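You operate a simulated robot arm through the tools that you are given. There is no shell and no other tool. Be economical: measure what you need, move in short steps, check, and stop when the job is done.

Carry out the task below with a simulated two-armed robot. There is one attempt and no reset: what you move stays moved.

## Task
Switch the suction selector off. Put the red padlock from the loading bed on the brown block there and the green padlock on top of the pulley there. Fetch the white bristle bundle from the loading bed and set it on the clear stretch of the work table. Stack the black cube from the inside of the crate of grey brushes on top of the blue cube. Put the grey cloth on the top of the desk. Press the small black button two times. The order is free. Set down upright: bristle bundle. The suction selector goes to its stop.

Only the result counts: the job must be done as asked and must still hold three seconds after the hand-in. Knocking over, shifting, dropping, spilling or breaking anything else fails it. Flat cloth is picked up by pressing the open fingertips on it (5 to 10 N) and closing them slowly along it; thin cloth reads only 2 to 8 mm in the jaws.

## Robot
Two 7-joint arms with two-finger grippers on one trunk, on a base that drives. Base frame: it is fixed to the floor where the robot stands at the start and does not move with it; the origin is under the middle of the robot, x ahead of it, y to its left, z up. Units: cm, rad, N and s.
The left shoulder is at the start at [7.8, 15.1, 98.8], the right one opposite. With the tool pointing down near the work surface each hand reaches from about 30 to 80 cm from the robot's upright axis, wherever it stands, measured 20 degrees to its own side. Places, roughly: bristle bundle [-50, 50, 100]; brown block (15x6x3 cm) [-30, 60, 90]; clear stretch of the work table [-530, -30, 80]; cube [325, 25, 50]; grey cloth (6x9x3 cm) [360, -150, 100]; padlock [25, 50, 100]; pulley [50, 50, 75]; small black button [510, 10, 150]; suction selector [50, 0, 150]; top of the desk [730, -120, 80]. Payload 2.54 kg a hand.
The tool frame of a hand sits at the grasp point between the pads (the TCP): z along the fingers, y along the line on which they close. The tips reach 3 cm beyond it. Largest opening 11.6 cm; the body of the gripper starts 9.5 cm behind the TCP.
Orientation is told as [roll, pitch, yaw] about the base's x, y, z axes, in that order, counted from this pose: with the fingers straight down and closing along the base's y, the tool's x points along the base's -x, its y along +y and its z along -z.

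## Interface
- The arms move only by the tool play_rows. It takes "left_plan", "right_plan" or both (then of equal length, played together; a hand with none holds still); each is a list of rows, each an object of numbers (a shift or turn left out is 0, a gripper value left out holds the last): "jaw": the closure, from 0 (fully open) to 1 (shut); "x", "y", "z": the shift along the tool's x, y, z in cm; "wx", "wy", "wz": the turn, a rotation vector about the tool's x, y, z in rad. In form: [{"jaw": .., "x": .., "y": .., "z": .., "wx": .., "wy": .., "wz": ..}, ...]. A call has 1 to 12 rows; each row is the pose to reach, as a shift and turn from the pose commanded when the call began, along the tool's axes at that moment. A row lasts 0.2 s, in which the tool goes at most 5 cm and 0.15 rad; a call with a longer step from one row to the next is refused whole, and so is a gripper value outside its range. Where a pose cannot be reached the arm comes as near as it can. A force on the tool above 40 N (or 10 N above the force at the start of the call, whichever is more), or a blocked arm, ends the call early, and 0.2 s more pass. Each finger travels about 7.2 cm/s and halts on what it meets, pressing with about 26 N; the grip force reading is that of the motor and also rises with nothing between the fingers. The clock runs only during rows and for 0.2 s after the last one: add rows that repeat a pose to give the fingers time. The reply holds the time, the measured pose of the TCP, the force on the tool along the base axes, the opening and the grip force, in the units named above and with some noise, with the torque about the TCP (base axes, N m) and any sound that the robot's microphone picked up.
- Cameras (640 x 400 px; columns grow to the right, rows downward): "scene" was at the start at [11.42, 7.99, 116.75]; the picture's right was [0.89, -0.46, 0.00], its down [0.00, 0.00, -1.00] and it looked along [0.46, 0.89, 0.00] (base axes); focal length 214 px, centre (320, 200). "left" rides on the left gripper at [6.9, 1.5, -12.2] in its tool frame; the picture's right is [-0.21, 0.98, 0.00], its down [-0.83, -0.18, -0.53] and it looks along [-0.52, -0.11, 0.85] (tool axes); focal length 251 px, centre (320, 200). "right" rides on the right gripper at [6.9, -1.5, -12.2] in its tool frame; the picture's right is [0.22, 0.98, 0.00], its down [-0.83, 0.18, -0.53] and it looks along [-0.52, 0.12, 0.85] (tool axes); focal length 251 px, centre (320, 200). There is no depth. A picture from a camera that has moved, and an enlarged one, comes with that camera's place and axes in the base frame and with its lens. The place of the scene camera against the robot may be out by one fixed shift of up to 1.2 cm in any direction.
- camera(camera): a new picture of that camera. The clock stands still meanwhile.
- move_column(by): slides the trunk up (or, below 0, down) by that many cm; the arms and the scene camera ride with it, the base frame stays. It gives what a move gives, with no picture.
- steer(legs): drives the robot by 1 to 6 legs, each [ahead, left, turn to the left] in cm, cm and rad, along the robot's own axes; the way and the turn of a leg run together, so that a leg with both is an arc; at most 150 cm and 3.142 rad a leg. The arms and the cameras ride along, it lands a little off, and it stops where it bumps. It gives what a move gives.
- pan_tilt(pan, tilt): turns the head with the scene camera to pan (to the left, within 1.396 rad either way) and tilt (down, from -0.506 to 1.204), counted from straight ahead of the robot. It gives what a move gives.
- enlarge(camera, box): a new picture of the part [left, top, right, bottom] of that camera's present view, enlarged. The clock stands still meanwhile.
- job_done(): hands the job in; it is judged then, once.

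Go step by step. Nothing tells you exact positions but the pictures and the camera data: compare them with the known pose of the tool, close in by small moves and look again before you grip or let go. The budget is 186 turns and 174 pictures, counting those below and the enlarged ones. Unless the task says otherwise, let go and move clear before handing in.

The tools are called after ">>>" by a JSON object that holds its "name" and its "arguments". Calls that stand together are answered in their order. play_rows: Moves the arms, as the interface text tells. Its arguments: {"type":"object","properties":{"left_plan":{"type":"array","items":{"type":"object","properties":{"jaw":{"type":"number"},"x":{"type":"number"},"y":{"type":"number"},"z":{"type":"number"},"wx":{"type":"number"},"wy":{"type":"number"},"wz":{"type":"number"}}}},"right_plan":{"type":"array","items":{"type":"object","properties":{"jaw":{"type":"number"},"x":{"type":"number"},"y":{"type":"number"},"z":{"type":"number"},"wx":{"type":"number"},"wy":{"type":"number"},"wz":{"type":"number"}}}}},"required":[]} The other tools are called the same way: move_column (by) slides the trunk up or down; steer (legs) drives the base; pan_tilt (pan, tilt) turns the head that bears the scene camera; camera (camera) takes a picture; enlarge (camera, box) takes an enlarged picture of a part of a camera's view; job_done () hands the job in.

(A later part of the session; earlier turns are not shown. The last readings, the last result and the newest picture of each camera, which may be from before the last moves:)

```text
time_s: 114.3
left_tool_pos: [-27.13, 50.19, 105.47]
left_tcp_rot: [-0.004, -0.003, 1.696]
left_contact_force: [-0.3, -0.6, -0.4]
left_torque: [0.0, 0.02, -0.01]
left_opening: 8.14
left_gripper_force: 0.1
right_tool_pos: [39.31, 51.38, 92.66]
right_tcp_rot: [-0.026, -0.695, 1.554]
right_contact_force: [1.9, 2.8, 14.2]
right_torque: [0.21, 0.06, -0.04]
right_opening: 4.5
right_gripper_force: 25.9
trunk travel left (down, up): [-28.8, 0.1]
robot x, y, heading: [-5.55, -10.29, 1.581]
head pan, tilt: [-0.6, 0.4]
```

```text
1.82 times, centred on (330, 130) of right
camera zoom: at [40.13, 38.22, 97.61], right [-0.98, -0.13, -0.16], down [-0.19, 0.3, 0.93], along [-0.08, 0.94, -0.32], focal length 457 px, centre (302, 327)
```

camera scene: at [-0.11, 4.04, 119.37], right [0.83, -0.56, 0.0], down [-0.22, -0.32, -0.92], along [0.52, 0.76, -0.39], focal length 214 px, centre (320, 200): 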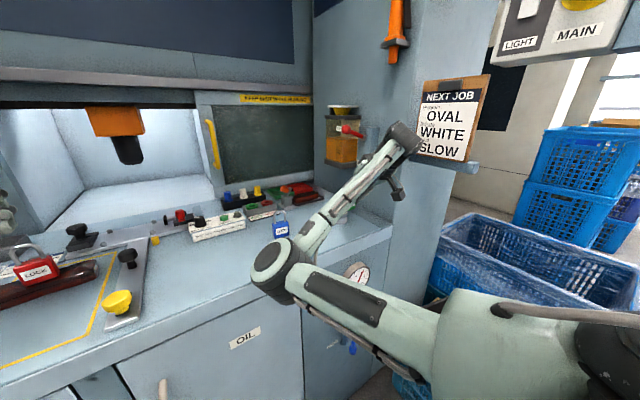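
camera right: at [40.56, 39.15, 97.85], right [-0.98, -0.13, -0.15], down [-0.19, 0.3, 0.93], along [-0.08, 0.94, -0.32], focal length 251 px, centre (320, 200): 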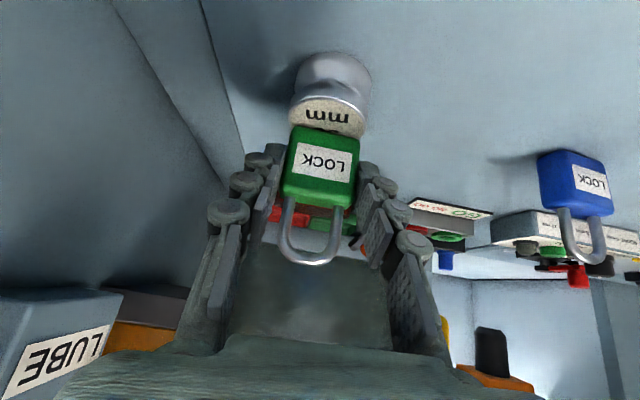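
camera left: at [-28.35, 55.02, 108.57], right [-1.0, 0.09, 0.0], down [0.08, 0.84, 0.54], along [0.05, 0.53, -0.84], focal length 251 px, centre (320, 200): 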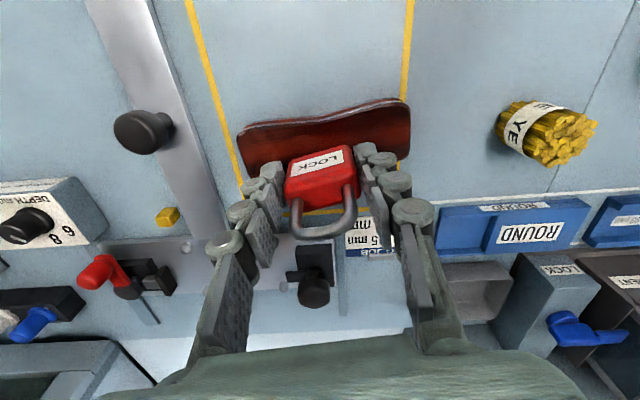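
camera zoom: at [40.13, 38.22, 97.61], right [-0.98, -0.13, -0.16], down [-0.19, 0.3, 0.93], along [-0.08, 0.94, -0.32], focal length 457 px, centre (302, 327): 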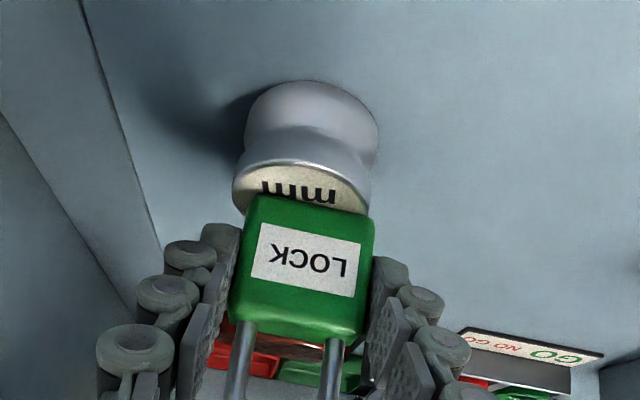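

Centered now. Relieve, open, retreat along the tool axis.

>>> {"name": "play_rows", "arguments": {"right_plan": [{"x": -0.1, "z": -0.12}, {"x": -0.1, "z": -0.12, "jaw": 0.65}, {"x": -0.1, "z": -0.12, "jaw": 0.5}, {"x": -0.1, "z": -0.12, "jaw": 0.4}, {"x": -0.1, "z": -0.12, "jaw": 0.35}]}}

>>> {"name": "play_rows", "arguments": {"right_plan": [{"z": -3}, {"z": -7}, {"z": -11}]}}

>>> {"name": "camera", "arguments": {"camera": "right"}}

>>> {"name": "camera", "arguments": {"camera": "scene"}}

```text
time_s: 115.5
left_tool_pos: [-27.18, 50.15, 105.28]
left_tcp_rot: [-0.003, -0.001, 1.694]
left_contact_force: [0.2, -0.2, -0.2]
left_torque: [-0.02, -0.01, 0.02]
left_opening: 8.14
left_gripper_force: 0.0
right_tool_pos: [39.23, 51.39, 92.4]
right_tcp_rot: [-0.024, -0.689, 1.552]
right_contact_force: [-0.1, 0.6, -0.7]
right_torque: [-0.01, 0.04, 0.01]
right_opening: 7.54
right_gripper_force: 0.1
trunk travel left (down, up): [-28.8, 0.1]
robot x, y, heading: [-5.78, -10.63, 1.578]
head pan, tilt: [-0.6, 0.4]
```

```text
time_s: 116.3
left_tool_pos: [-27.33, 50.17, 105.37]
left_tcp_rot: [-0.005, -0.004, 1.695]
left_contact_force: [-0.2, 0.6, 0.1]
left_torque: [0.03, 0.03, -0.02]
left_opening: 8.13
left_gripper_force: 0.1
right_tool_pos: [38.88, 44.39, 100.95]
right_tcp_rot: [-0.023, -0.689, 1.554]
right_contact_force: [0.3, 0.6, 0.0]
right_torque: [0.02, -0.02, -0.02]
right_opening: 7.56
right_gripper_force: 0.0
trunk travel left (down, up): [-28.8, 0.1]
robot x, y, heading: [-5.91, -10.46, 1.577]
head pan, tilt: [-0.6, 0.4]
```

```text
83 pictures are left
camera right: at [39.85, 31.28, 106.06], right [-0.98, -0.14, -0.15], down [-0.19, 0.3, 0.93], along [-0.08, 0.94, -0.32], focal length 251 px, centre (320, 200)
```

right: 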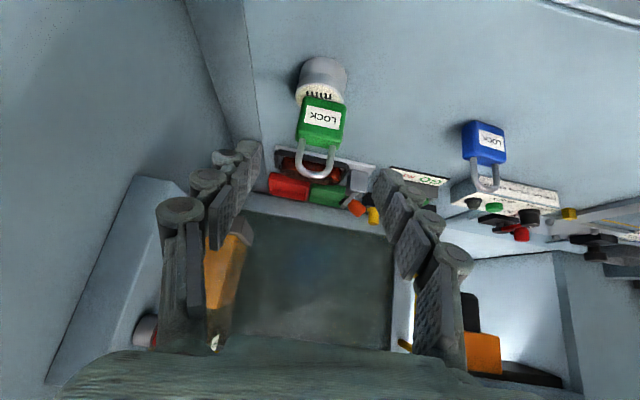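

```text
82 pictures are left
camera scene: at [-0.14, 3.98, 119.38], right [0.83, -0.56, 0.0], down [-0.22, -0.32, -0.92], along [0.52, 0.76, -0.39], focal length 214 px, centre (320, 200)
```

scene: 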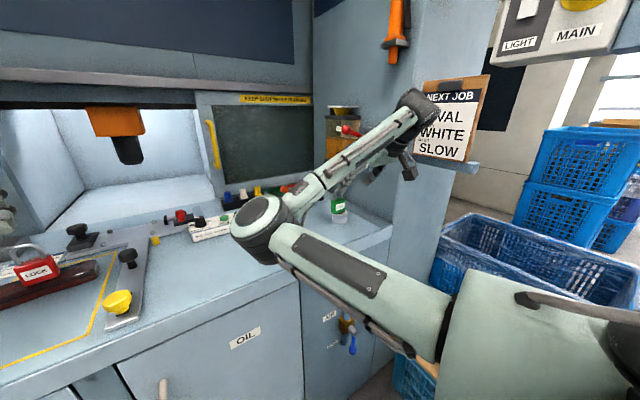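

Green padlock sits on the pulley. I back the base off, shift left, and place the left hand over the white bundle.

>>> {"name": "steer", "arguments": {"legs": [[-20, 0, 0], [0, 12.5, 0], [18.3, 0, 0]]}}

>>> {"name": "camera", "arguments": {"camera": "left"}}

>>> {"name": "camera", "arguments": {"camera": "scene"}}

```text
time_s: 120.5
left_tool_pos: [-39.35, 48.7, 105.37]
left_tcp_rot: [-0.003, -0.003, 1.692]
left_contact_force: [0.2, 0.7, -0.8]
left_torque: [-0.02, -0.05, 0.04]
left_opening: 8.11
left_gripper_force: 0.1
right_tool_pos: [26.83, 42.59, 100.84]
right_tcp_rot: [-0.024, -0.687, 1.549]
right_contact_force: [0.4, 1.0, -0.6]
right_torque: [-0.01, 0.01, -0.01]
right_opening: 7.54
right_gripper_force: 0.1
trunk travel left (down, up): [-28.8, 0.1]
robot x, y, heading: [-18.34, -11.86, 1.573]
head pan, tilt: [-0.6, 0.4]
```

```text
81 pictures are left
camera left: at [-39.93, 41.41, 117.47], right [-1.0, 0.1, 0.0], down [0.08, 0.84, 0.54], along [0.05, 0.53, -0.84], focal length 251 px, centre (320, 200)
```

left: 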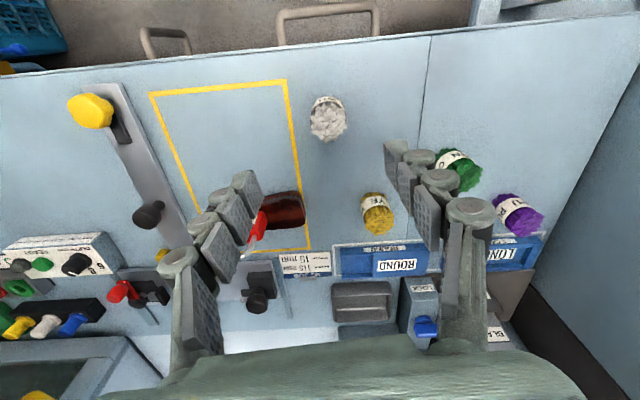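

```text
80 pictures are left
camera scene: at [-12.43, 2.41, 119.36], right [0.83, -0.56, 0.0], down [-0.22, -0.32, -0.92], along [0.52, 0.76, -0.39], focal length 214 px, centre (320, 200)
```

scene: 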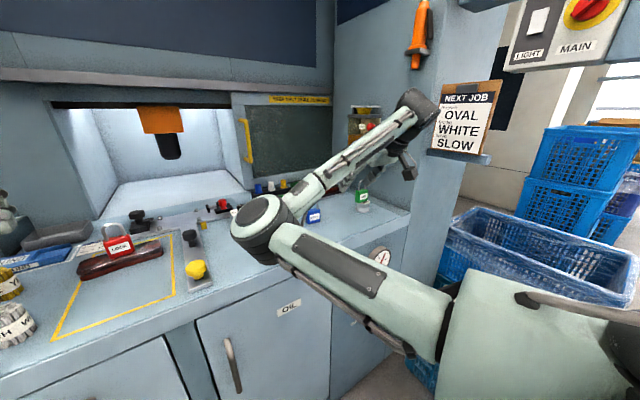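

White bundle centre ≈ [-40.1, 47.8]. Descend with a look before closing.

>>> {"name": "play_rows", "arguments": {"left_plan": [{"x": 0.8, "y": 0.85, "z": 3, "jaw": 0.15}, {"x": 0.8, "y": 0.85, "z": 7}, {"x": 0.8, "y": 0.85, "z": 11}, {"x": 0.8, "y": 0.85, "z": 14}, {"x": 0.8, "y": 0.85, "z": 15.7}, {"x": 0.8, "y": 0.85, "z": 15.7}]}}

>>> {"name": "camera", "arguments": {"camera": "left"}}

```text
time_s: 121.9
left_tool_pos: [-40.07, 47.78, 89.86]
left_tcp_rot: [-0.003, -0.003, 1.692]
left_contact_force: [0.4, 0.4, -0.2]
left_torque: [-0.03, 0.0, 0.01]
left_opening: 9.86
left_gripper_force: 0.1
right_tool_pos: [26.83, 42.55, 100.83]
right_tcp_rot: [-0.022, -0.69, 1.55]
right_contact_force: [0.0, -0.1, 0.7]
right_torque: [-0.01, 0.02, -0.01]
right_opening: 7.53
right_gripper_force: 0.0
trunk travel left (down, up): [-28.8, 0.1]
robot x, y, heading: [-18.21, -11.99, 1.575]
head pan, tilt: [-0.6, 0.4]
```

```text
79 pictures are left
camera left: at [-40.73, 40.47, 101.87], right [-1.0, 0.1, 0.0], down [0.08, 0.84, 0.54], along [0.05, 0.53, -0.84], focal length 251 px, centre (320, 200)
```

left: 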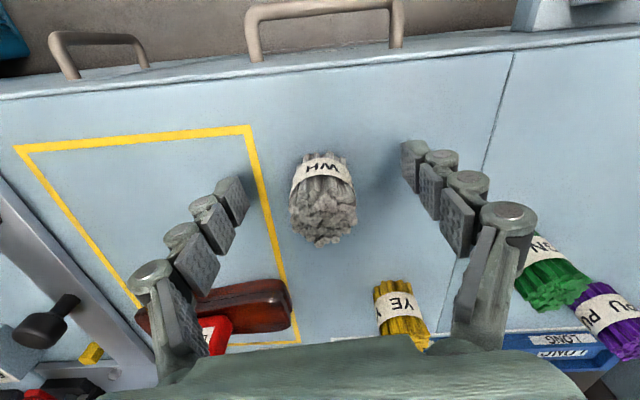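

Centered. Close and lift.

>>> {"name": "play_rows", "arguments": {"left_plan": [{"jaw": 0.35}, {"jaw": 0.5}, {"jaw": 0.7}, {"jaw": 0.7}, {"z": -3}, {"z": -7}, {"z": -11}, {"z": -15}]}}

>>> {"name": "camera", "arguments": {"camera": "left"}}

```text
time_s: 123.7
left_tool_pos: [-40.0, 47.58, 104.74]
left_tcp_rot: [-0.003, -0.001, 1.691]
left_contact_force: [0.2, 0.7, -0.2]
left_torque: [-0.01, 0.0, -0.01]
left_opening: 3.5
left_gripper_force: 0.1
right_tool_pos: [26.83, 42.6, 100.93]
right_tcp_rot: [-0.024, -0.689, 1.549]
right_contact_force: [-0.2, -0.2, 0.2]
right_torque: [0.0, 0.0, -0.04]
right_opening: 7.56
right_gripper_force: 0.1
trunk travel left (down, up): [-28.8, 0.1]
robot x, y, heading: [-17.9, -11.94, 1.574]
head pan, tilt: [-0.6, 0.4]
```

```text
78 pictures are left
camera left: at [-40.8, 40.34, 116.92], right [-1.0, 0.1, 0.0], down [0.08, 0.84, 0.54], along [0.05, 0.53, -0.84], focal length 251 px, centre (320, 200)
```

left: 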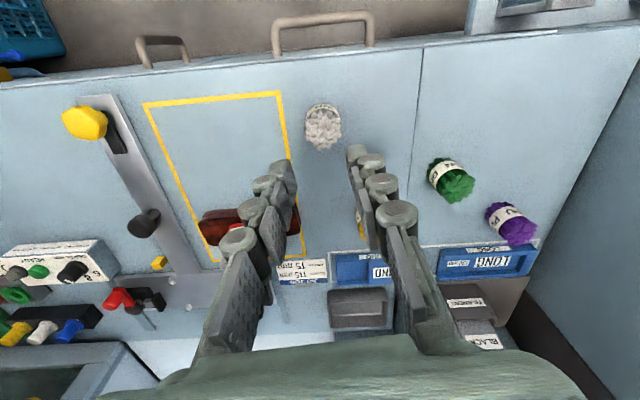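

The bundle is thinner than thought and stayed put. Descend again and close fully.

>>> {"name": "play_rows", "arguments": {"left_plan": [{"z": 3, "jaw": 0.4}, {"z": 7}, {"z": 11}, {"z": 15}, {"z": 15.2, "jaw": 0.7}, {"z": 15.2, "jaw": 0.85}, {"z": 15.2, "jaw": 0.85}, {"z": 15.2, "jaw": 0.85}, {"z": 12}, {"z": 8}, {"z": 4}, {"z": 0}]}}

>>> {"name": "camera", "arguments": {"camera": "left"}}

```text
time_s: 126.3
left_tool_pos: [-39.86, 47.47, 104.69]
left_tcp_rot: [-0.002, -0.002, 1.693]
left_contact_force: [0.6, 0.3, -0.4]
left_torque: [0.02, -0.03, 0.01]
left_opening: 3.94
left_gripper_force: 26.1
right_tool_pos: [26.83, 42.55, 101.0]
right_tcp_rot: [-0.023, -0.688, 1.55]
right_contact_force: [0.1, 0.0, 0.2]
right_torque: [0.02, 0.01, 0.0]
right_opening: 7.52
right_gripper_force: 0.0
trunk travel left (down, up): [-28.8, 0.1]
robot x, y, heading: [-18.45, -12.21, 1.574]
head pan, tilt: [-0.6, 0.4]
```

```text
77 pictures are left
camera left: at [-40.44, 40.32, 116.72], right [-1.0, 0.1, 0.0], down [0.08, 0.84, 0.54], along [0.05, 0.53, -0.84], focal length 251 px, centre (320, 200)
```

left: 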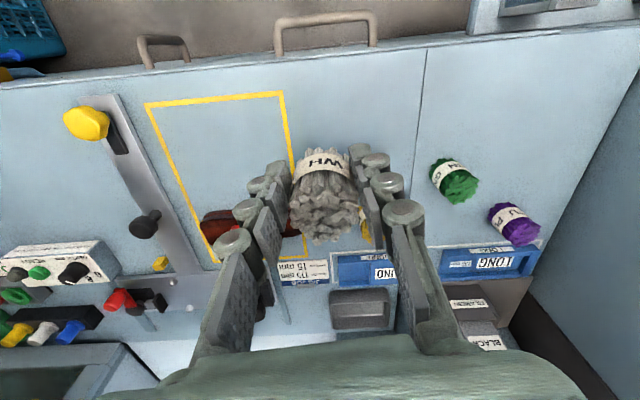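

Bundle is held. Back off from the bed and turn to face -x, then look along the way.

>>> {"name": "steer", "arguments": {"legs": [[-35, 0, 0], [0, 0, 1.57]]}}

>>> {"name": "pan_tilt", "arguments": {"pan": 0.0, "tilt": 0.15}}

>>> {"name": "camera", "arguments": {"camera": "scene"}}

```text
time_s: 132.5
left_tool_pos: [-77.85, -69.3, 104.58]
left_tcp_rot: [-0.003, 0.0, -3.023]
left_contact_force: [-0.3, -0.2, -0.7]
left_torque: [0.01, 0.0, 0.01]
left_opening: 3.95
left_gripper_force: 26.0
right_tool_pos: [-72.88, -2.67, 100.83]
right_tcp_rot: [-0.022, -0.69, 3.119]
right_contact_force: [1.0, 1.1, -0.5]
right_torque: [0.02, -0.01, -0.02]
right_opening: 7.56
right_gripper_force: 0.1
trunk travel left (down, up): [-28.8, 0.1]
robot x, y, heading: [-18.39, -47.86, -3.142]
head pan, tilt: [-0.6, 0.4]
```

```text
time_s: 133.5
left_tool_pos: [-77.87, -69.24, 104.45]
left_tcp_rot: [-0.004, -0.002, -3.022]
left_contact_force: [0.5, -0.6, -2.2]
left_torque: [-0.01, 0.0, 0.01]
left_opening: 3.95
left_gripper_force: 26.1
right_tool_pos: [-72.76, -2.65, 100.85]
right_tcp_rot: [-0.022, -0.689, 3.118]
right_contact_force: [0.0, 0.3, -0.2]
right_torque: [-0.01, 0.0, 0.02]
right_opening: 7.55
right_gripper_force: 0.0
trunk travel left (down, up): [-28.8, 0.1]
robot x, y, heading: [-18.41, -47.65, -3.14]
head pan, tilt: [0.0, 0.15]
```

```text
76 pictures are left
camera scene: at [-33.75, -47.71, 121.69], right [0.0, 1.0, 0.0], down [0.15, 0.0, -0.99], along [-0.99, 0.0, -0.15], focal length 214 px, centre (320, 200)
```

scene: 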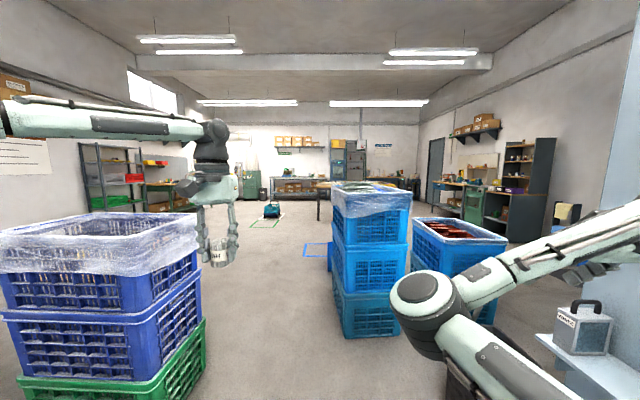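

The corridor lies between two crate stacks (y ≈ -110 to -40). I'll tuck the right hand inward to be narrower.

>>> {"name": "play_rows", "arguments": {"right_plan": [{"y": 3, "z": -1}, {"y": 6, "z": -2}, {"y": 9, "z": -3}, {"y": 12, "z": -4}, {"y": 15, "z": -5}, {"y": 18, "z": -6}, {"y": 21, "z": -7}, {"y": 24, "z": -8}]}}

>>> {"name": "camera", "arguments": {"camera": "scene"}}

```text
time_s: 135.3
left_tool_pos: [-78.0, -69.09, 104.59]
left_tcp_rot: [0.0, -0.004, -3.024]
left_contact_force: [-0.7, -0.7, -1.0]
left_torque: [0.0, 0.03, 0.0]
left_opening: 3.94
left_gripper_force: 25.8
right_tool_pos: [-81.36, -18.75, 101.77]
right_tcp_rot: [-0.023, -0.69, 3.118]
right_contact_force: [0.1, -0.3, 0.3]
right_torque: [0.0, 0.0, 0.04]
right_opening: 7.54
right_gripper_force: 0.0
right hand out of reach, approached as far as the arm can: row 3, 4, 5, 6, 7, 8
trunk travel left (down, up): [-28.8, 0.1]
robot x, y, heading: [-18.48, -47.42, -3.139]
head pan, tilt: [0.0, 0.15]
```

```text
75 pictures are left
camera scene: at [-33.73, -47.7, 121.71], right [0.0, 1.0, 0.0], down [0.15, 0.0, -0.99], along [-0.99, 0.0, -0.15], focal length 214 px, centre (320, 200)
```

scene: 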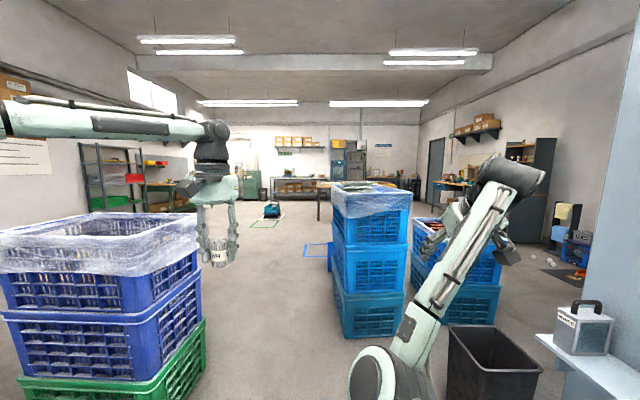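

I'll raise the right hand above stack height so only the base needs the gap, then sidestep to y ≈ -75.

>>> {"name": "play_rows", "arguments": {"right_plan": [{"x": -2.5, "z": -3}, {"x": -5, "z": -6}, {"x": -7.6, "z": -9.2}, {"x": -10, "z": -12.3}]}}

>>> {"name": "steer", "arguments": {"legs": [[0, 27, 0]]}}

>>> {"name": "pan_tilt", "arguments": {"pan": 0.0, "tilt": 0.45}}

>>> {"name": "camera", "arguments": {"camera": "scene"}}

```text
time_s: 136.3
left_tool_pos: [-77.9, -69.19, 104.52]
left_tcp_rot: [-0.003, -0.004, -3.022]
left_contact_force: [-0.1, 0.4, 0.0]
left_torque: [-0.03, 0.02, 0.0]
left_opening: 3.94
left_gripper_force: 26.5
right_tool_pos: [-82.52, -18.11, 118.23]
right_tcp_rot: [-0.022, -0.69, 3.119]
right_contact_force: [0.4, 0.7, 0.1]
right_torque: [0.01, -0.01, 0.02]
right_opening: 7.53
right_gripper_force: 0.0
right hand out of reach, approached as far as the arm can: row 1, 2, 3, 4
trunk travel left (down, up): [-28.8, 0.1]
robot x, y, heading: [-18.27, -47.7, -3.139]
head pan, tilt: [0.0, 0.15]
```

```text
time_s: 139.5
left_tool_pos: [-77.88, -96.22, 104.63]
left_tcp_rot: [-0.002, 0.0, -3.027]
left_contact_force: [0.7, 0.7, -0.4]
left_torque: [0.02, -0.04, 0.01]
left_opening: 3.94
left_gripper_force: 25.9
right_tool_pos: [-82.38, -45.1, 118.08]
right_tcp_rot: [-0.023, -0.69, 3.116]
right_contact_force: [-0.6, 0.2, -0.5]
right_torque: [0.0, 0.01, -0.01]
right_opening: 7.56
right_gripper_force: 0.0
trunk travel left (down, up): [-28.8, 0.1]
robot x, y, heading: [-18.28, -75.35, 3.14]
head pan, tilt: [0.0, 0.15]
```

```text
time_s: 140.3
left_tool_pos: [-77.91, -96.22, 104.55]
left_tcp_rot: [-0.002, -0.003, -3.027]
left_contact_force: [0.4, 0.6, 0.2]
left_torque: [0.02, -0.03, 0.0]
left_opening: 3.91
left_gripper_force: 25.5
right_tool_pos: [-82.4, -45.12, 118.15]
right_tcp_rot: [-0.023, -0.688, 3.116]
right_contact_force: [-0.4, -0.6, 0.2]
right_torque: [-0.03, 0.0, -0.04]
right_opening: 7.52
right_gripper_force: 0.1
trunk travel left (down, up): [-28.8, 0.1]
robot x, y, heading: [-18.42, -74.58, 3.145]
head pan, tilt: [0.0, 0.45]
```

```text
74 pictures are left
camera scene: at [-33.67, -74.81, 118.91], right [0.0, 1.0, 0.0], down [0.43, 0.0, -0.9], along [-0.9, 0.0, -0.43], focal length 214 px, centre (320, 200)
```

scene: 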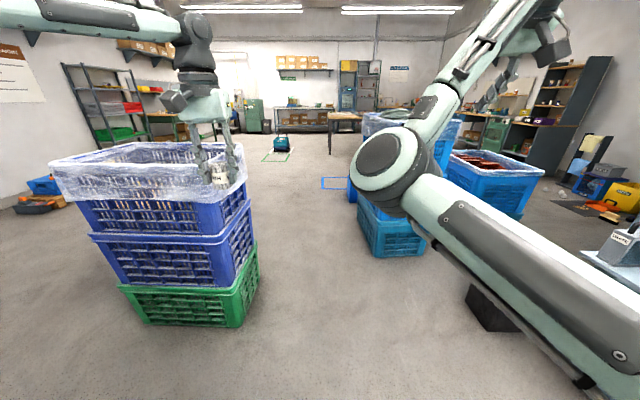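

The gap is ~88 cm wide and I'm centred. Driving ahead 230 cm.

>>> {"name": "steer", "arguments": {"legs": [[120, 0, 0], [115, 0, 0]]}}

>>> {"name": "pan_tilt", "arguments": {"pan": 0.0, "tilt": 0.2}}

>>> {"name": "camera", "arguments": {"camera": "scene"}}

```text
time_s: 151.9
left_tool_pos: [-313.32, -93.15, 104.46]
left_tcp_rot: [-0.001, -0.001, -3.035]
left_contact_force: [-1.0, 0.7, 0.1]
left_torque: [0.04, -0.04, -0.02]
left_opening: 3.89
left_gripper_force: 25.9
right_tool_pos: [-317.35, -42.05, 118.22]
right_tcp_rot: [-0.023, -0.69, 3.107]
right_contact_force: [-0.8, 0.0, -0.5]
right_torque: [0.04, 0.01, -0.01]
right_opening: 7.54
right_gripper_force: 0.1
trunk travel left (down, up): [-28.8, 0.1]
robot x, y, heading: [-253.52, -72.67, 3.128]
head pan, tilt: [0.0, 0.45]
```

```text
time_s: 152.7
left_tool_pos: [-313.25, -93.17, 104.56]
left_tcp_rot: [-0.004, -0.002, -3.034]
left_contact_force: [-0.1, -0.8, -0.8]
left_torque: [-0.02, 0.02, 0.03]
left_opening: 3.89
left_gripper_force: 25.6
right_tool_pos: [-317.32, -41.99, 118.18]
right_tcp_rot: [-0.021, -0.689, 3.107]
right_contact_force: [0.1, 0.3, 0.3]
right_torque: [0.03, 0.01, 0.0]
right_opening: 7.58
right_gripper_force: 0.0
trunk travel left (down, up): [-28.8, 0.1]
robot x, y, heading: [-253.42, -72.55, 3.133]
head pan, tilt: [0.0, 0.201]
```

```text
73 pictures are left
camera scene: at [-268.97, -72.17, 121.22], right [0.01, 1.0, 0.0], down [0.2, 0.0, -0.98], along [-0.98, 0.01, -0.2], focal length 214 px, centre (320, 200)
```

scene: 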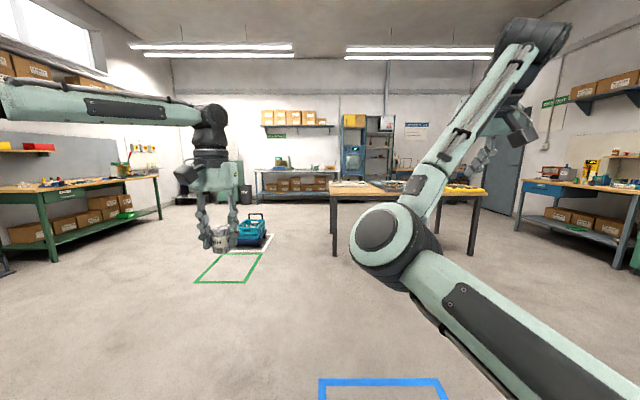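

The wooden work table begins at x ≈ -519, y from ≈ -53 up. Drive close to it.

>>> {"name": "steer", "arguments": {"legs": [[95, -30, 0], [90, -30, 0.005]]}}

>>> {"name": "pan_tilt", "arguments": {"pan": 0.2, "tilt": 0.45}}

>>> {"name": "camera", "arguments": {"camera": "scene"}}

>>> {"name": "camera", "arguments": {"camera": "left"}}

```text
time_s: 162.4
left_tool_pos: [-499.68, -36.87, 104.55]
left_tcp_rot: [-0.002, -0.003, -3.013]
left_contact_force: [-0.5, -1.0, -1.2]
left_torque: [0.01, -0.04, -0.01]
left_opening: 3.9
left_gripper_force: 26.0
right_tool_pos: [-504.73, 14.18, 118.22]
right_tcp_rot: [-0.022, -0.688, 3.129]
right_contact_force: [-0.4, 0.1, 0.2]
right_torque: [-0.02, -0.05, 0.0]
right_opening: 7.53
right_gripper_force: 0.0
trunk travel left (down, up): [-28.8, 0.1]
robot x, y, heading: [-439.99, -14.91, -3.126]
head pan, tilt: [0.0, 0.201]
```

```text
time_s: 163.2
left_tool_pos: [-499.69, -36.77, 104.43]
left_tcp_rot: [-0.001, -0.001, -3.014]
left_contact_force: [0.4, -0.1, -0.4]
left_torque: [0.0, 0.01, 0.01]
left_opening: 3.91
left_gripper_force: 26.0
right_tool_pos: [-504.86, 14.19, 118.25]
right_tcp_rot: [-0.021, -0.689, 3.127]
right_contact_force: [-0.6, 0.9, 0.9]
right_torque: [0.01, 0.07, 0.01]
right_opening: 7.56
right_gripper_force: 0.0
trunk travel left (down, up): [-28.8, 0.1]
robot x, y, heading: [-440.34, -15.09, -3.131]
head pan, tilt: [0.201, 0.45]
```

```text
72 pictures are left
camera scene: at [-455.48, -16.68, 118.91], right [-0.21, 0.98, 0.0], down [0.42, 0.09, -0.9], along [-0.88, -0.19, -0.43], focal length 214 px, centre (320, 200)
```

scene: 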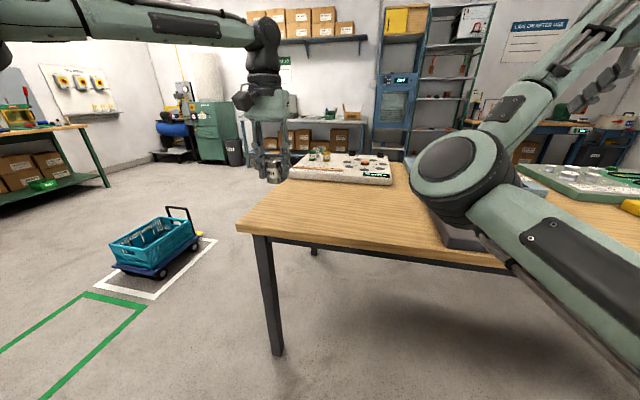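

```text
71 pictures are left
camera left: at [-492.54, -37.68, 116.68], right [-0.09, -1.0, 0.0], down [-0.84, 0.07, 0.54], along [-0.53, 0.05, -0.84], focal length 251 px, centre (320, 200)
```

left: 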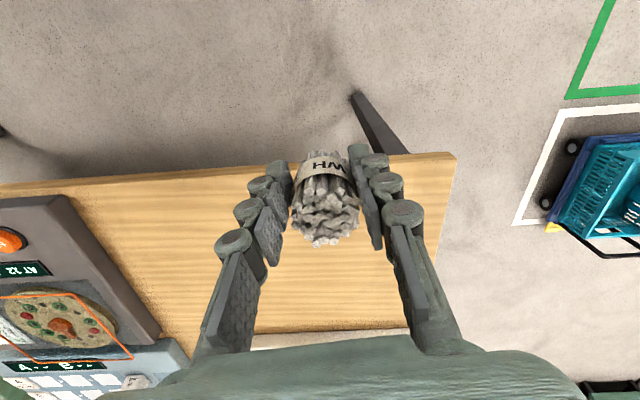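

Table top z≈80; clear wood around [-528, -32]. Drive 24 cm forward and 5 right, then lower.

>>> {"name": "steer", "arguments": {"legs": [[24, -4.8, 0]]}}

>>> {"name": "play_rows", "arguments": {"left_plan": [{"z": 4, "x": -1}, {"z": 8, "x": -2}, {"z": 12, "x": -3}, {"z": 16, "x": -3}, {"z": 17.5, "x": -3}, {"z": 17.5, "x": -3}]}}

>>> {"name": "camera", "arguments": {"camera": "left"}}

>>> {"name": "camera", "arguments": {"camera": "scene"}}

```text
time_s: 165.0
left_tool_pos: [-523.44, -32.4, 104.54]
left_tcp_rot: [-0.001, -0.001, -3.012]
left_contact_force: [-0.7, -0.6, -0.1]
left_torque: [-0.01, -0.05, -0.01]
left_opening: 3.87
left_gripper_force: 25.9
right_tool_pos: [-528.58, 18.73, 118.25]
right_tcp_rot: [-0.021, -0.689, 3.129]
right_contact_force: [-1.1, 0.4, 0.5]
right_torque: [0.02, -0.03, -0.05]
right_opening: 7.55
right_gripper_force: 0.0
trunk travel left (down, up): [-28.8, 0.1]
robot x, y, heading: [-463.68, -10.05, -3.133]
head pan, tilt: [0.201, 0.45]
```

```text
time_s: 166.4
left_tool_pos: [-526.19, -32.72, 87.01]
left_tcp_rot: [-0.002, -0.002, -3.011]
left_contact_force: [-0.5, 0.5, 0.4]
left_torque: [0.02, -0.01, -0.02]
left_opening: 3.88
left_gripper_force: 25.2
right_tool_pos: [-528.48, 18.68, 118.23]
right_tcp_rot: [-0.024, -0.69, 3.13]
right_contact_force: [0.5, 0.1, 0.7]
right_torque: [-0.02, -0.05, -0.04]
right_opening: 7.52
right_gripper_force: 0.0
trunk travel left (down, up): [-28.8, 0.1]
robot x, y, heading: [-463.6, -10.54, -3.127]
head pan, tilt: [0.201, 0.45]
```

```text
70 pictures are left
camera left: at [-519.18, -33.59, 99.1], right [-0.09, -1.0, 0.0], down [-0.84, 0.07, 0.54], along [-0.53, 0.05, -0.84], focal length 251 px, centre (320, 200)
```

left: 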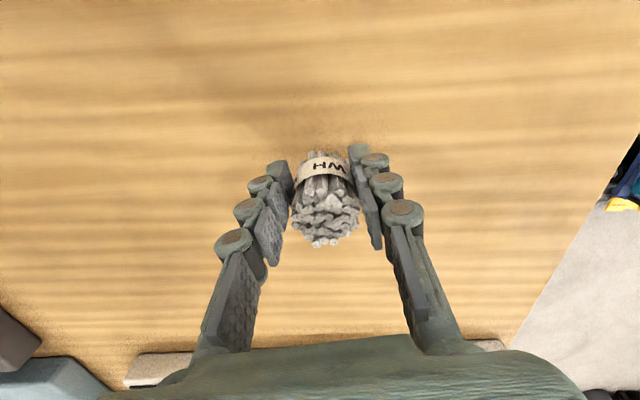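

```text
69 pictures are left
camera scene: at [-479.22, -12.19, 118.9], right [-0.21, 0.98, 0.0], down [0.43, 0.09, -0.9], along [-0.88, -0.19, -0.44], focal length 214 px, centre (320, 200)
```

scene: 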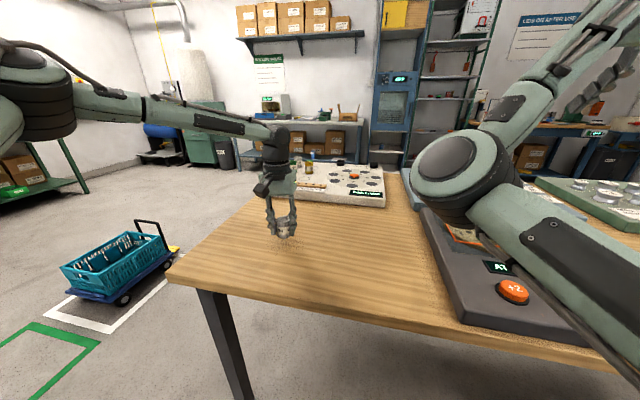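

Area is clear. Lower until light contact.

>>> {"name": "play_rows", "arguments": {"left_plan": [{"z": 1.5}, {"z": 2.4}, {"z": 2.4}]}}

>>> {"name": "play_rows", "arguments": {"left_plan": [{"z": 0.3}, {"z": 0.5}, {"z": 0.5}]}}

>>> {"name": "enlarge", "arguments": {"camera": "scene", "box": [230, 160, 350, 260]}}

```text
time_s: 167.2
left_tool_pos: [-526.48, -32.75, 84.5]
left_tcp_rot: [0.0, -0.001, -3.012]
left_contact_force: [0.2, -0.1, -1.0]
left_torque: [0.03, -0.01, -0.02]
left_opening: 3.89
left_gripper_force: 25.9
right_tool_pos: [-528.51, 18.68, 118.14]
right_tcp_rot: [-0.021, -0.69, 3.129]
right_contact_force: [0.0, -0.1, 0.1]
right_torque: [0.02, -0.02, -0.03]
right_opening: 7.56
right_gripper_force: 0.1
trunk travel left (down, up): [-28.8, 0.1]
robot x, y, heading: [-464.38, -10.08, -3.13]
head pan, tilt: [0.201, 0.45]
```

```text
time_s: 168.0
left_tool_pos: [-526.39, -32.76, 84.4]
left_tcp_rot: [-0.005, -0.007, -3.01]
left_contact_force: [3.3, -2.5, 16.4]
left_torque: [-0.17, -0.02, 0.04]
left_opening: 3.85
left_gripper_force: 26.2
right_tool_pos: [-528.34, 18.75, 118.45]
right_tcp_rot: [-0.021, -0.691, 3.131]
right_contact_force: [-1.0, 0.4, -0.5]
right_torque: [-0.01, 0.0, -0.04]
right_opening: 7.53
right_gripper_force: 0.0
trunk travel left (down, up): [-28.8, 0.1]
robot x, y, heading: [-464.06, -9.75, -3.132]
head pan, tilt: [0.201, 0.45]
```

```text
4.00 times, centred on (290, 210) of scene
camera zoom: at [-479.03, -12.15, 118.96], right [-0.21, 0.98, 0.0], down [0.42, 0.09, -0.9], along [-0.88, -0.19, -0.43], focal length 858 px, centre (440, 160)
```

zoom: 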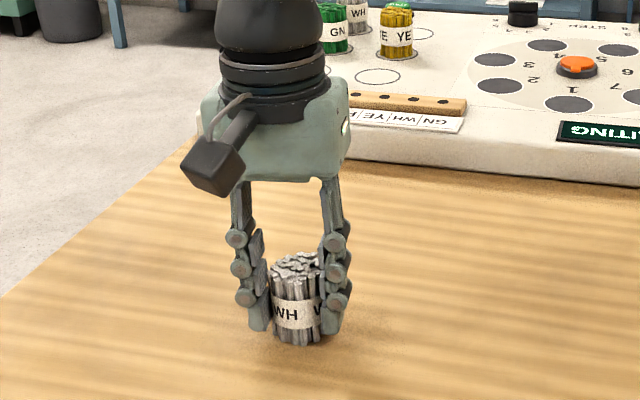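

>>> {"name": "play_rows", "arguments": {"left_plan": [{"z": -0.35}, {"z": -0.35, "jaw": 0.65}, {"z": -0.35, "jaw": 0.55}, {"z": -0.35, "jaw": 0.4}, {"z": -0.35, "jaw": 0.35}, {"z": -4}, {"z": -8}, {"z": -12}, {"z": -16}, {"z": -20}]}}

>>> {"name": "camera", "arguments": {"camera": "scene"}}

```text
time_s: 170.2
left_tool_pos: [-526.46, -32.66, 104.19]
left_tcp_rot: [0.0, 0.0, -3.012]
left_contact_force: [1.3, 0.0, -0.4]
left_torque: [-0.01, 0.02, 0.03]
left_opening: 7.53
left_gripper_force: 0.0
right_tool_pos: [-528.58, 18.75, 118.24]
right_tcp_rot: [-0.024, -0.69, 3.131]
right_contact_force: [-0.5, 0.0, -0.1]
right_torque: [0.01, 0.01, -0.01]
right_opening: 7.55
right_gripper_force: 0.0
trunk travel left (down, up): [-28.8, 0.1]
robot x, y, heading: [-464.17, -10.23, -3.13]
head pan, tilt: [0.201, 0.45]
```

```text
67 pictures are left
camera scene: at [-479.22, -12.19, 118.9], right [-0.21, 0.98, 0.0], down [0.43, 0.09, -0.9], along [-0.88, -0.19, -0.44], focal length 214 px, centre (320, 200)
```

scene: 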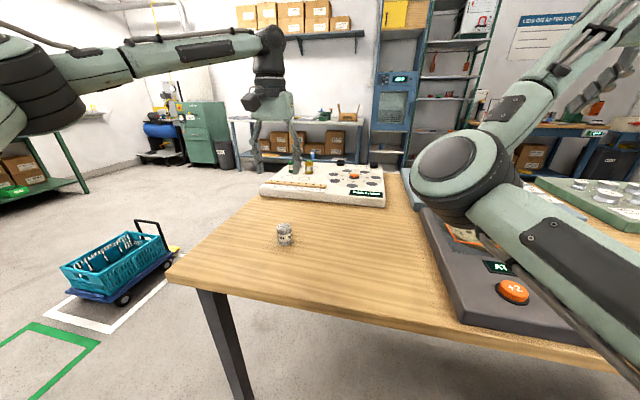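

Bundle stands upright on the table. Now drive back, turn around, and head to +x.

>>> {"name": "steer", "arguments": {"legs": [[-100, 40, 0], [-85, 24, 0], [0, 0, 1.57], [0, 0, 1.57]]}}

```text
time_s: 187.8
left_tool_pos: [-217.41, -51.81, 104.23]
left_tcp_rot: [-0.002, -0.003, 0.126]
left_contact_force: [-0.6, 0.9, -0.3]
left_torque: [0.03, 0.02, -0.01]
left_opening: 7.56
left_gripper_force: 0.0
right_tool_pos: [-215.61, -103.25, 118.28]
right_tcp_rot: [-0.022, -0.689, -0.014]
right_contact_force: [-0.8, 0.1, 0.2]
right_torque: [-0.02, -0.01, 0.0]
right_opening: 7.55
right_gripper_force: 0.1
trunk travel left (down, up): [-28.8, 0.1]
robot x, y, heading: [-280.05, -74.17, 0.01]
head pan, tilt: [0.201, 0.45]
```

>>> {"name": "steer", "arguments": {"legs": [[10, -6, -0.01], [125, 0, 0], [130, 0, 0]]}}

>>> {"name": "pan_tilt", "arguments": {"pan": 0.0, "tilt": 0.25}}

>>> {"name": "camera", "arguments": {"camera": "scene"}}

```text
time_s: 200.9
left_tool_pos: [43.91, -53.04, 104.19]
left_tcp_rot: [-0.001, -0.003, 0.138]
left_contact_force: [0.2, 0.1, 0.7]
left_torque: [0.02, 0.0, -0.01]
left_opening: 7.55
left_gripper_force: 0.1
right_tool_pos: [46.43, -104.35, 118.2]
right_tcp_rot: [-0.023, -0.69, -0.005]
right_contact_force: [0.3, -0.6, 0.0]
right_torque: [0.03, 0.05, -0.03]
right_opening: 7.55
right_gripper_force: 0.0
trunk travel left (down, up): [-28.8, 0.1]
robot x, y, heading: [-18.19, -76.36, 0.023]
head pan, tilt: [0.201, 0.45]
```

```text
time_s: 201.7
left_tool_pos: [44.02, -53.07, 104.28]
left_tcp_rot: [-0.003, -0.002, 0.138]
left_contact_force: [0.0, -0.7, 0.5]
left_torque: [0.0, -0.01, -0.01]
left_opening: 7.51
left_gripper_force: 0.0
right_tool_pos: [46.54, -104.29, 118.18]
right_tcp_rot: [-0.022, -0.689, -0.006]
right_contact_force: [0.4, 0.1, 0.5]
right_torque: [-0.06, 0.02, -0.02]
right_opening: 7.53
right_gripper_force: 0.0
trunk travel left (down, up): [-28.8, 0.1]
robot x, y, heading: [-18.42, -76.18, 0.018]
head pan, tilt: [0.0, 0.25]
```

```text
66 pictures are left
camera scene: at [-1.68, -75.79, 120.76], right [0.02, -1.0, 0.0], down [-0.25, -0.01, -0.97], along [0.97, 0.02, -0.25], focal length 214 px, centre (320, 200)
```

scene: 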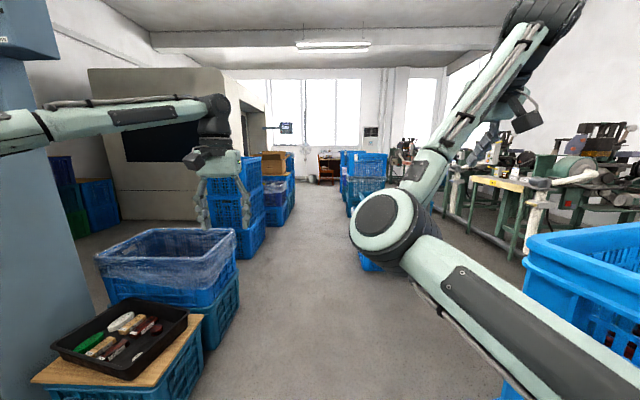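

>>> {"name": "steer", "arguments": {"legs": [[130, 0, -0.02], [100, 8, 0]]}}

>>> {"name": "pan_tilt", "arguments": {"pan": 0.3, "tilt": 0.3}}

>>> {"name": "camera", "arguments": {"camera": "scene"}}

```text
time_s: 213.2
left_tool_pos: [277.19, -41.94, 104.24]
left_tcp_rot: [-0.002, -0.001, 0.132]
left_contact_force: [0.3, -0.5, 0.5]
left_torque: [0.01, 0.01, -0.01]
left_opening: 7.55
left_gripper_force: 0.0
right_tool_pos: [279.24, -93.45, 118.18]
right_tcp_rot: [-0.022, -0.69, -0.009]
right_contact_force: [0.8, 0.5, -1.1]
right_torque: [-0.03, 0.02, 0.01]
right_opening: 7.55
right_gripper_force: 0.0
trunk travel left (down, up): [-28.8, 0.1]
robot x, y, heading: [214.8, -64.66, 0.017]
head pan, tilt: [0.0, 0.25]
```

```text
time_s: 213.9
left_tool_pos: [277.12, -41.95, 104.19]
left_tcp_rot: [-0.004, 0.0, 0.133]
left_contact_force: [0.0, 0.2, -0.3]
left_torque: [-0.02, 0.05, -0.01]
left_opening: 7.58
left_gripper_force: 0.0
right_tool_pos: [279.27, -93.44, 118.22]
right_tcp_rot: [-0.025, -0.689, -0.008]
right_contact_force: [-0.3, 1.1, 0.1]
right_torque: [0.0, 0.0, -0.01]
right_opening: 7.53
right_gripper_force: 0.0
trunk travel left (down, up): [-28.8, 0.1]
robot x, y, heading: [214.84, -64.78, 0.017]
head pan, tilt: [0.3, 0.3]
```

```text
65 pictures are left
camera scene: at [230.85, -61.76, 120.3], right [0.31, -0.95, 0.0], down [-0.28, -0.09, -0.96], along [0.91, 0.3, -0.3], focal length 214 px, centre (320, 200)
```

scene: 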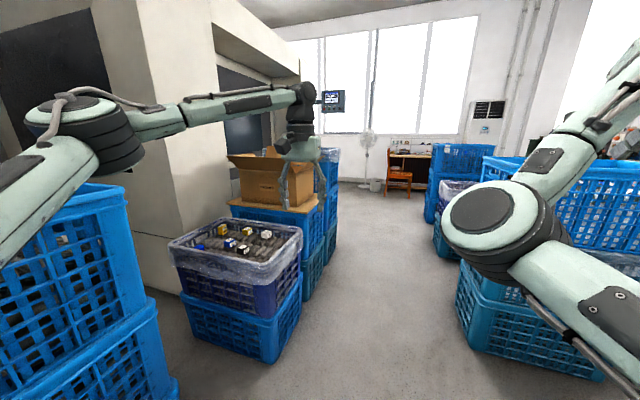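

The crate of grey brushes with small cubes is ahead-left. Zoom.

>>> {"name": "enlarge", "arguments": {"camera": "scene", "box": [160, 200, 310, 300]}}

```text
4.00 times, centred on (235, 250) of scene
camera zoom: at [230.85, -61.76, 120.3], right [0.31, -0.95, 0.0], down [-0.28, -0.09, -0.96], along [0.91, 0.3, -0.3], focal length 858 px, centre (660, 0)
```

zoom: 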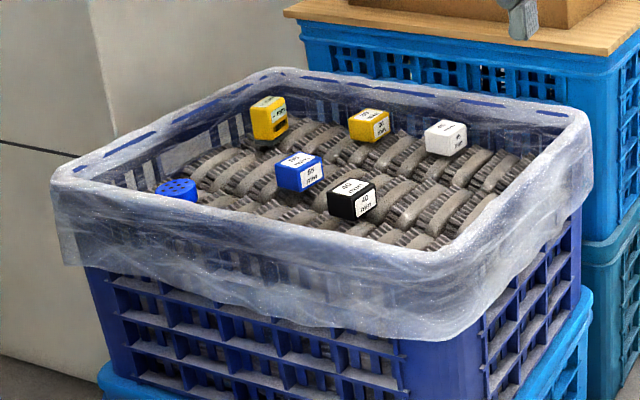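

The black and blue cubes are visible on the brushes. First I park the right arm at its side, so it doesn't get in the way.

>>> {"name": "play_rows", "arguments": {"right_plan": [{"x": 3.4, "y": -2.2, "z": -1.6, "wy": 0.077}, {"x": 6.8, "y": -4.4, "z": -3.3, "wy": 0.153}, {"x": 10.2, "y": -6.7, "z": -4.9, "wy": 0.23}, {"x": 13.6, "y": -8.9, "z": -6.6, "wy": 0.307}, {"x": 17, "y": -11.1, "z": -8.2, "wy": 0.383}, {"x": 20.4, "y": -13.3, "z": -9.9, "wy": 0.46}, {"x": 23.8, "y": -15.6, "z": -11.5, "wy": 0.537}, {"x": 27.2, "y": -17.8, "z": -13.2, "wy": 0.613}, {"x": 30.6, "y": -20, "z": -14.8, "wy": 0.69}]}}

>>> {"name": "play_rows", "arguments": {"right_plan": [{"x": 4, "y": 0.7, "z": 0.6}, {"x": 8, "y": 1.5, "z": 1.2}, {"x": 12, "y": 2.2, "z": 1.9}, {"x": 16, "y": 3, "z": 2.5}, {"x": 20, "y": 3.7, "z": 3.1}, {"x": 24, "y": 4.5, "z": 3.8}, {"x": 28, "y": 5.2, "z": 4.4}, {"x": 32, "y": 6, "z": 5}]}}

>>> {"name": "camera", "arguments": {"camera": "scene"}}

```text
time_s: 215.9
left_tool_pos: [277.1, -41.99, 104.36]
left_tcp_rot: [-0.001, -0.002, 0.133]
left_contact_force: [0.0, 0.7, 0.5]
left_torque: [0.03, 0.03, 0.0]
left_opening: 7.52
left_gripper_force: 0.1
right_tool_pos: [245.53, -112.82, 110.67]
right_tcp_rot: [-0.015, 0.003, -0.023]
right_contact_force: [-0.6, -0.4, -0.3]
right_torque: [-0.02, -0.02, 0.0]
right_opening: 7.5
right_gripper_force: 0.0
right hand out of reach, approached as far as the arm can: row 1, 2, 3, 4
trunk travel left (down, up): [-28.8, 0.1]
robot x, y, heading: [214.7, -64.78, 0.017]
head pan, tilt: [0.3, 0.3]
```

```text
time_s: 217.8
left_tool_pos: [276.91, -42.0, 104.33]
left_tcp_rot: [-0.003, -0.003, 0.132]
left_contact_force: [0.0, -0.9, 0.3]
left_torque: [0.0, -0.07, 0.0]
left_opening: 7.54
left_gripper_force: 0.1
right_tool_pos: [213.7, -106.15, 105.22]
right_tcp_rot: [-0.016, 0.001, -0.022]
right_contact_force: [0.6, 0.5, -0.2]
right_torque: [0.01, -0.01, 0.01]
right_opening: 7.55
right_gripper_force: 0.1
trunk travel left (down, up): [-28.8, 0.1]
robot x, y, heading: [214.63, -64.58, 0.012]
head pan, tilt: [0.3, 0.3]
```

```text
63 pictures are left
camera scene: at [230.77, -61.77, 120.31], right [0.31, -0.95, 0.0], down [-0.28, -0.09, -0.96], along [0.91, 0.3, -0.29], focal length 214 px, centre (320, 200)
```

scene: 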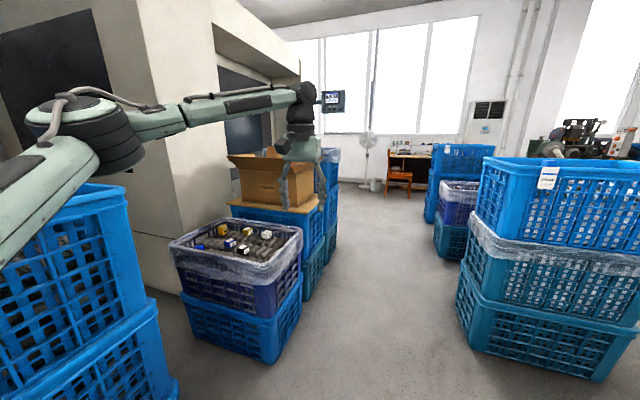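

Crate spans about x 305–345, y -7–64. I drive beside it and turn to face it, then look at my base clearance.

>>> {"name": "steer", "arguments": {"legs": [[136, 5, 0], [0, 0, 1.56]]}}

>>> {"name": "pan_tilt", "arguments": {"pan": 0.2, "tilt": 0.9}}

>>> {"name": "camera", "arguments": {"camera": "scene"}}

```text
time_s: 225.9
left_tool_pos: [401.37, -17.79, 104.55]
left_tcp_rot: [-0.015, -0.009, 0.452]
left_contact_force: [0.3, -2.0, 1.8]
left_torque: [0.16, 0.0, 0.04]
left_opening: 8.28
left_gripper_force: 0.0
right_tool_pos: [362.68, -98.27, 105.33]
right_tcp_rot: [-0.018, 0.001, 0.311]
right_contact_force: [0.5, -0.4, -0.2]
right_torque: [-0.02, 0.0, -0.04]
right_opening: 7.56
right_gripper_force: 0.1
trunk travel left (down, up): [-28.8, 0.1]
robot x, y, heading: [349.45, -58.64, 0.354]
head pan, tilt: [0.3, 0.3]
stopped in leg 2: the force on the tool passed its limit at 45 N (the readings are from after the stop); the commanded pose is now the measured one
```

```text
time_s: 226.9
left_tool_pos: [401.42, -17.79, 104.6]
left_tcp_rot: [-0.016, -0.008, 0.452]
left_contact_force: [-0.4, -3.0, 2.2]
left_torque: [0.14, 0.01, 0.04]
left_opening: 8.31
left_gripper_force: 0.0
right_tool_pos: [362.67, -98.35, 105.25]
right_tcp_rot: [-0.017, 0.001, 0.315]
right_contact_force: [-0.1, 0.2, 0.7]
right_torque: [0.01, -0.04, 0.01]
right_opening: 7.53
right_gripper_force: 0.1
trunk travel left (down, up): [-28.8, 0.1]
robot x, y, heading: [349.94, -58.8, 0.35]
head pan, tilt: [0.201, 0.901]
```

```text
62 pictures are left
camera scene: at [363.08, -52.63, 115.08], right [0.53, -0.85, 0.0], down [-0.67, -0.41, -0.62], along [0.53, 0.33, -0.78], focal length 214 px, centre (320, 200)
```

scene: 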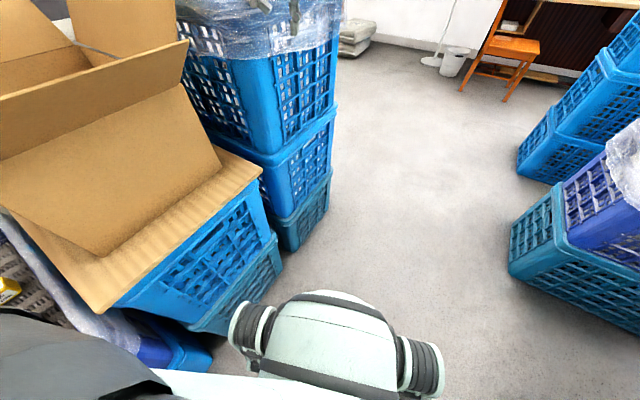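

The hand touched the tall wrapped stack at (400,-15). I turn back right and look at whether it moved.

>>> {"name": "steer", "arguments": {"legs": [[0, 0, -0.15], [-35, 0, -0.2]]}}

>>> {"name": "pan_tilt", "arguments": {"pan": 0.5, "tilt": 0.4}}

>>> {"name": "camera", "arguments": {"camera": "scene"}}

```text
time_s: 229.9
left_tool_pos: [378.06, -41.89, 104.41]
left_tcp_rot: [-0.017, -0.009, 0.094]
left_contact_force: [0.2, 0.7, 0.1]
left_torque: [0.01, -0.02, -0.01]
left_opening: 7.53
left_gripper_force: 0.0
right_tool_pos: [313.47, -103.54, 105.28]
right_tcp_rot: [-0.016, 0.0, -0.044]
right_contact_force: [-0.3, -0.5, 0.1]
right_torque: [0.0, -0.02, 0.0]
right_opening: 7.52
right_gripper_force: 0.1
trunk travel left (down, up): [-28.8, 0.1]
robot x, y, heading: [315.26, -62.34, -0.006]
head pan, tilt: [0.201, 0.901]
```

```text
time_s: 230.8
left_tool_pos: [378.19, -41.84, 104.52]
left_tcp_rot: [-0.015, -0.008, 0.095]
left_contact_force: [0.3, -0.8, 0.0]
left_torque: [-0.03, 0.0, 0.01]
left_opening: 7.53
left_gripper_force: 0.1
right_tool_pos: [313.48, -103.62, 105.29]
right_tcp_rot: [-0.017, 0.0, -0.046]
right_contact_force: [0.4, 0.1, 0.3]
right_torque: [-0.04, 0.02, 0.01]
right_opening: 7.52
right_gripper_force: 0.1
trunk travel left (down, up): [-28.8, 0.1]
robot x, y, heading: [315.19, -62.13, -0.006]
head pan, tilt: [0.499, 0.4]
```

```text
61 pictures are left
camera scene: at [330.76, -57.93, 119.36], right [0.47, -0.88, 0.0], down [-0.34, -0.18, -0.92], along [0.81, 0.43, -0.39], focal length 214 px, centre (320, 200)
```

scene: 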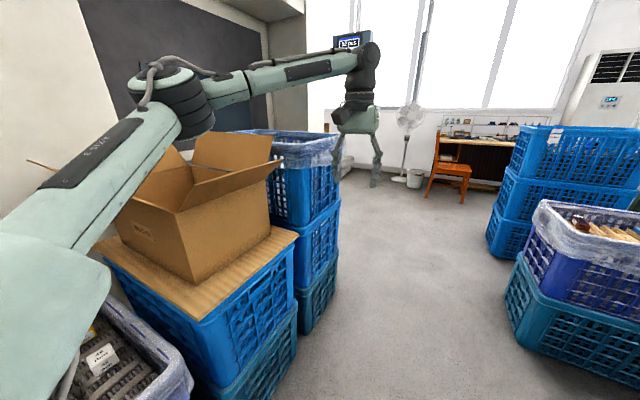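

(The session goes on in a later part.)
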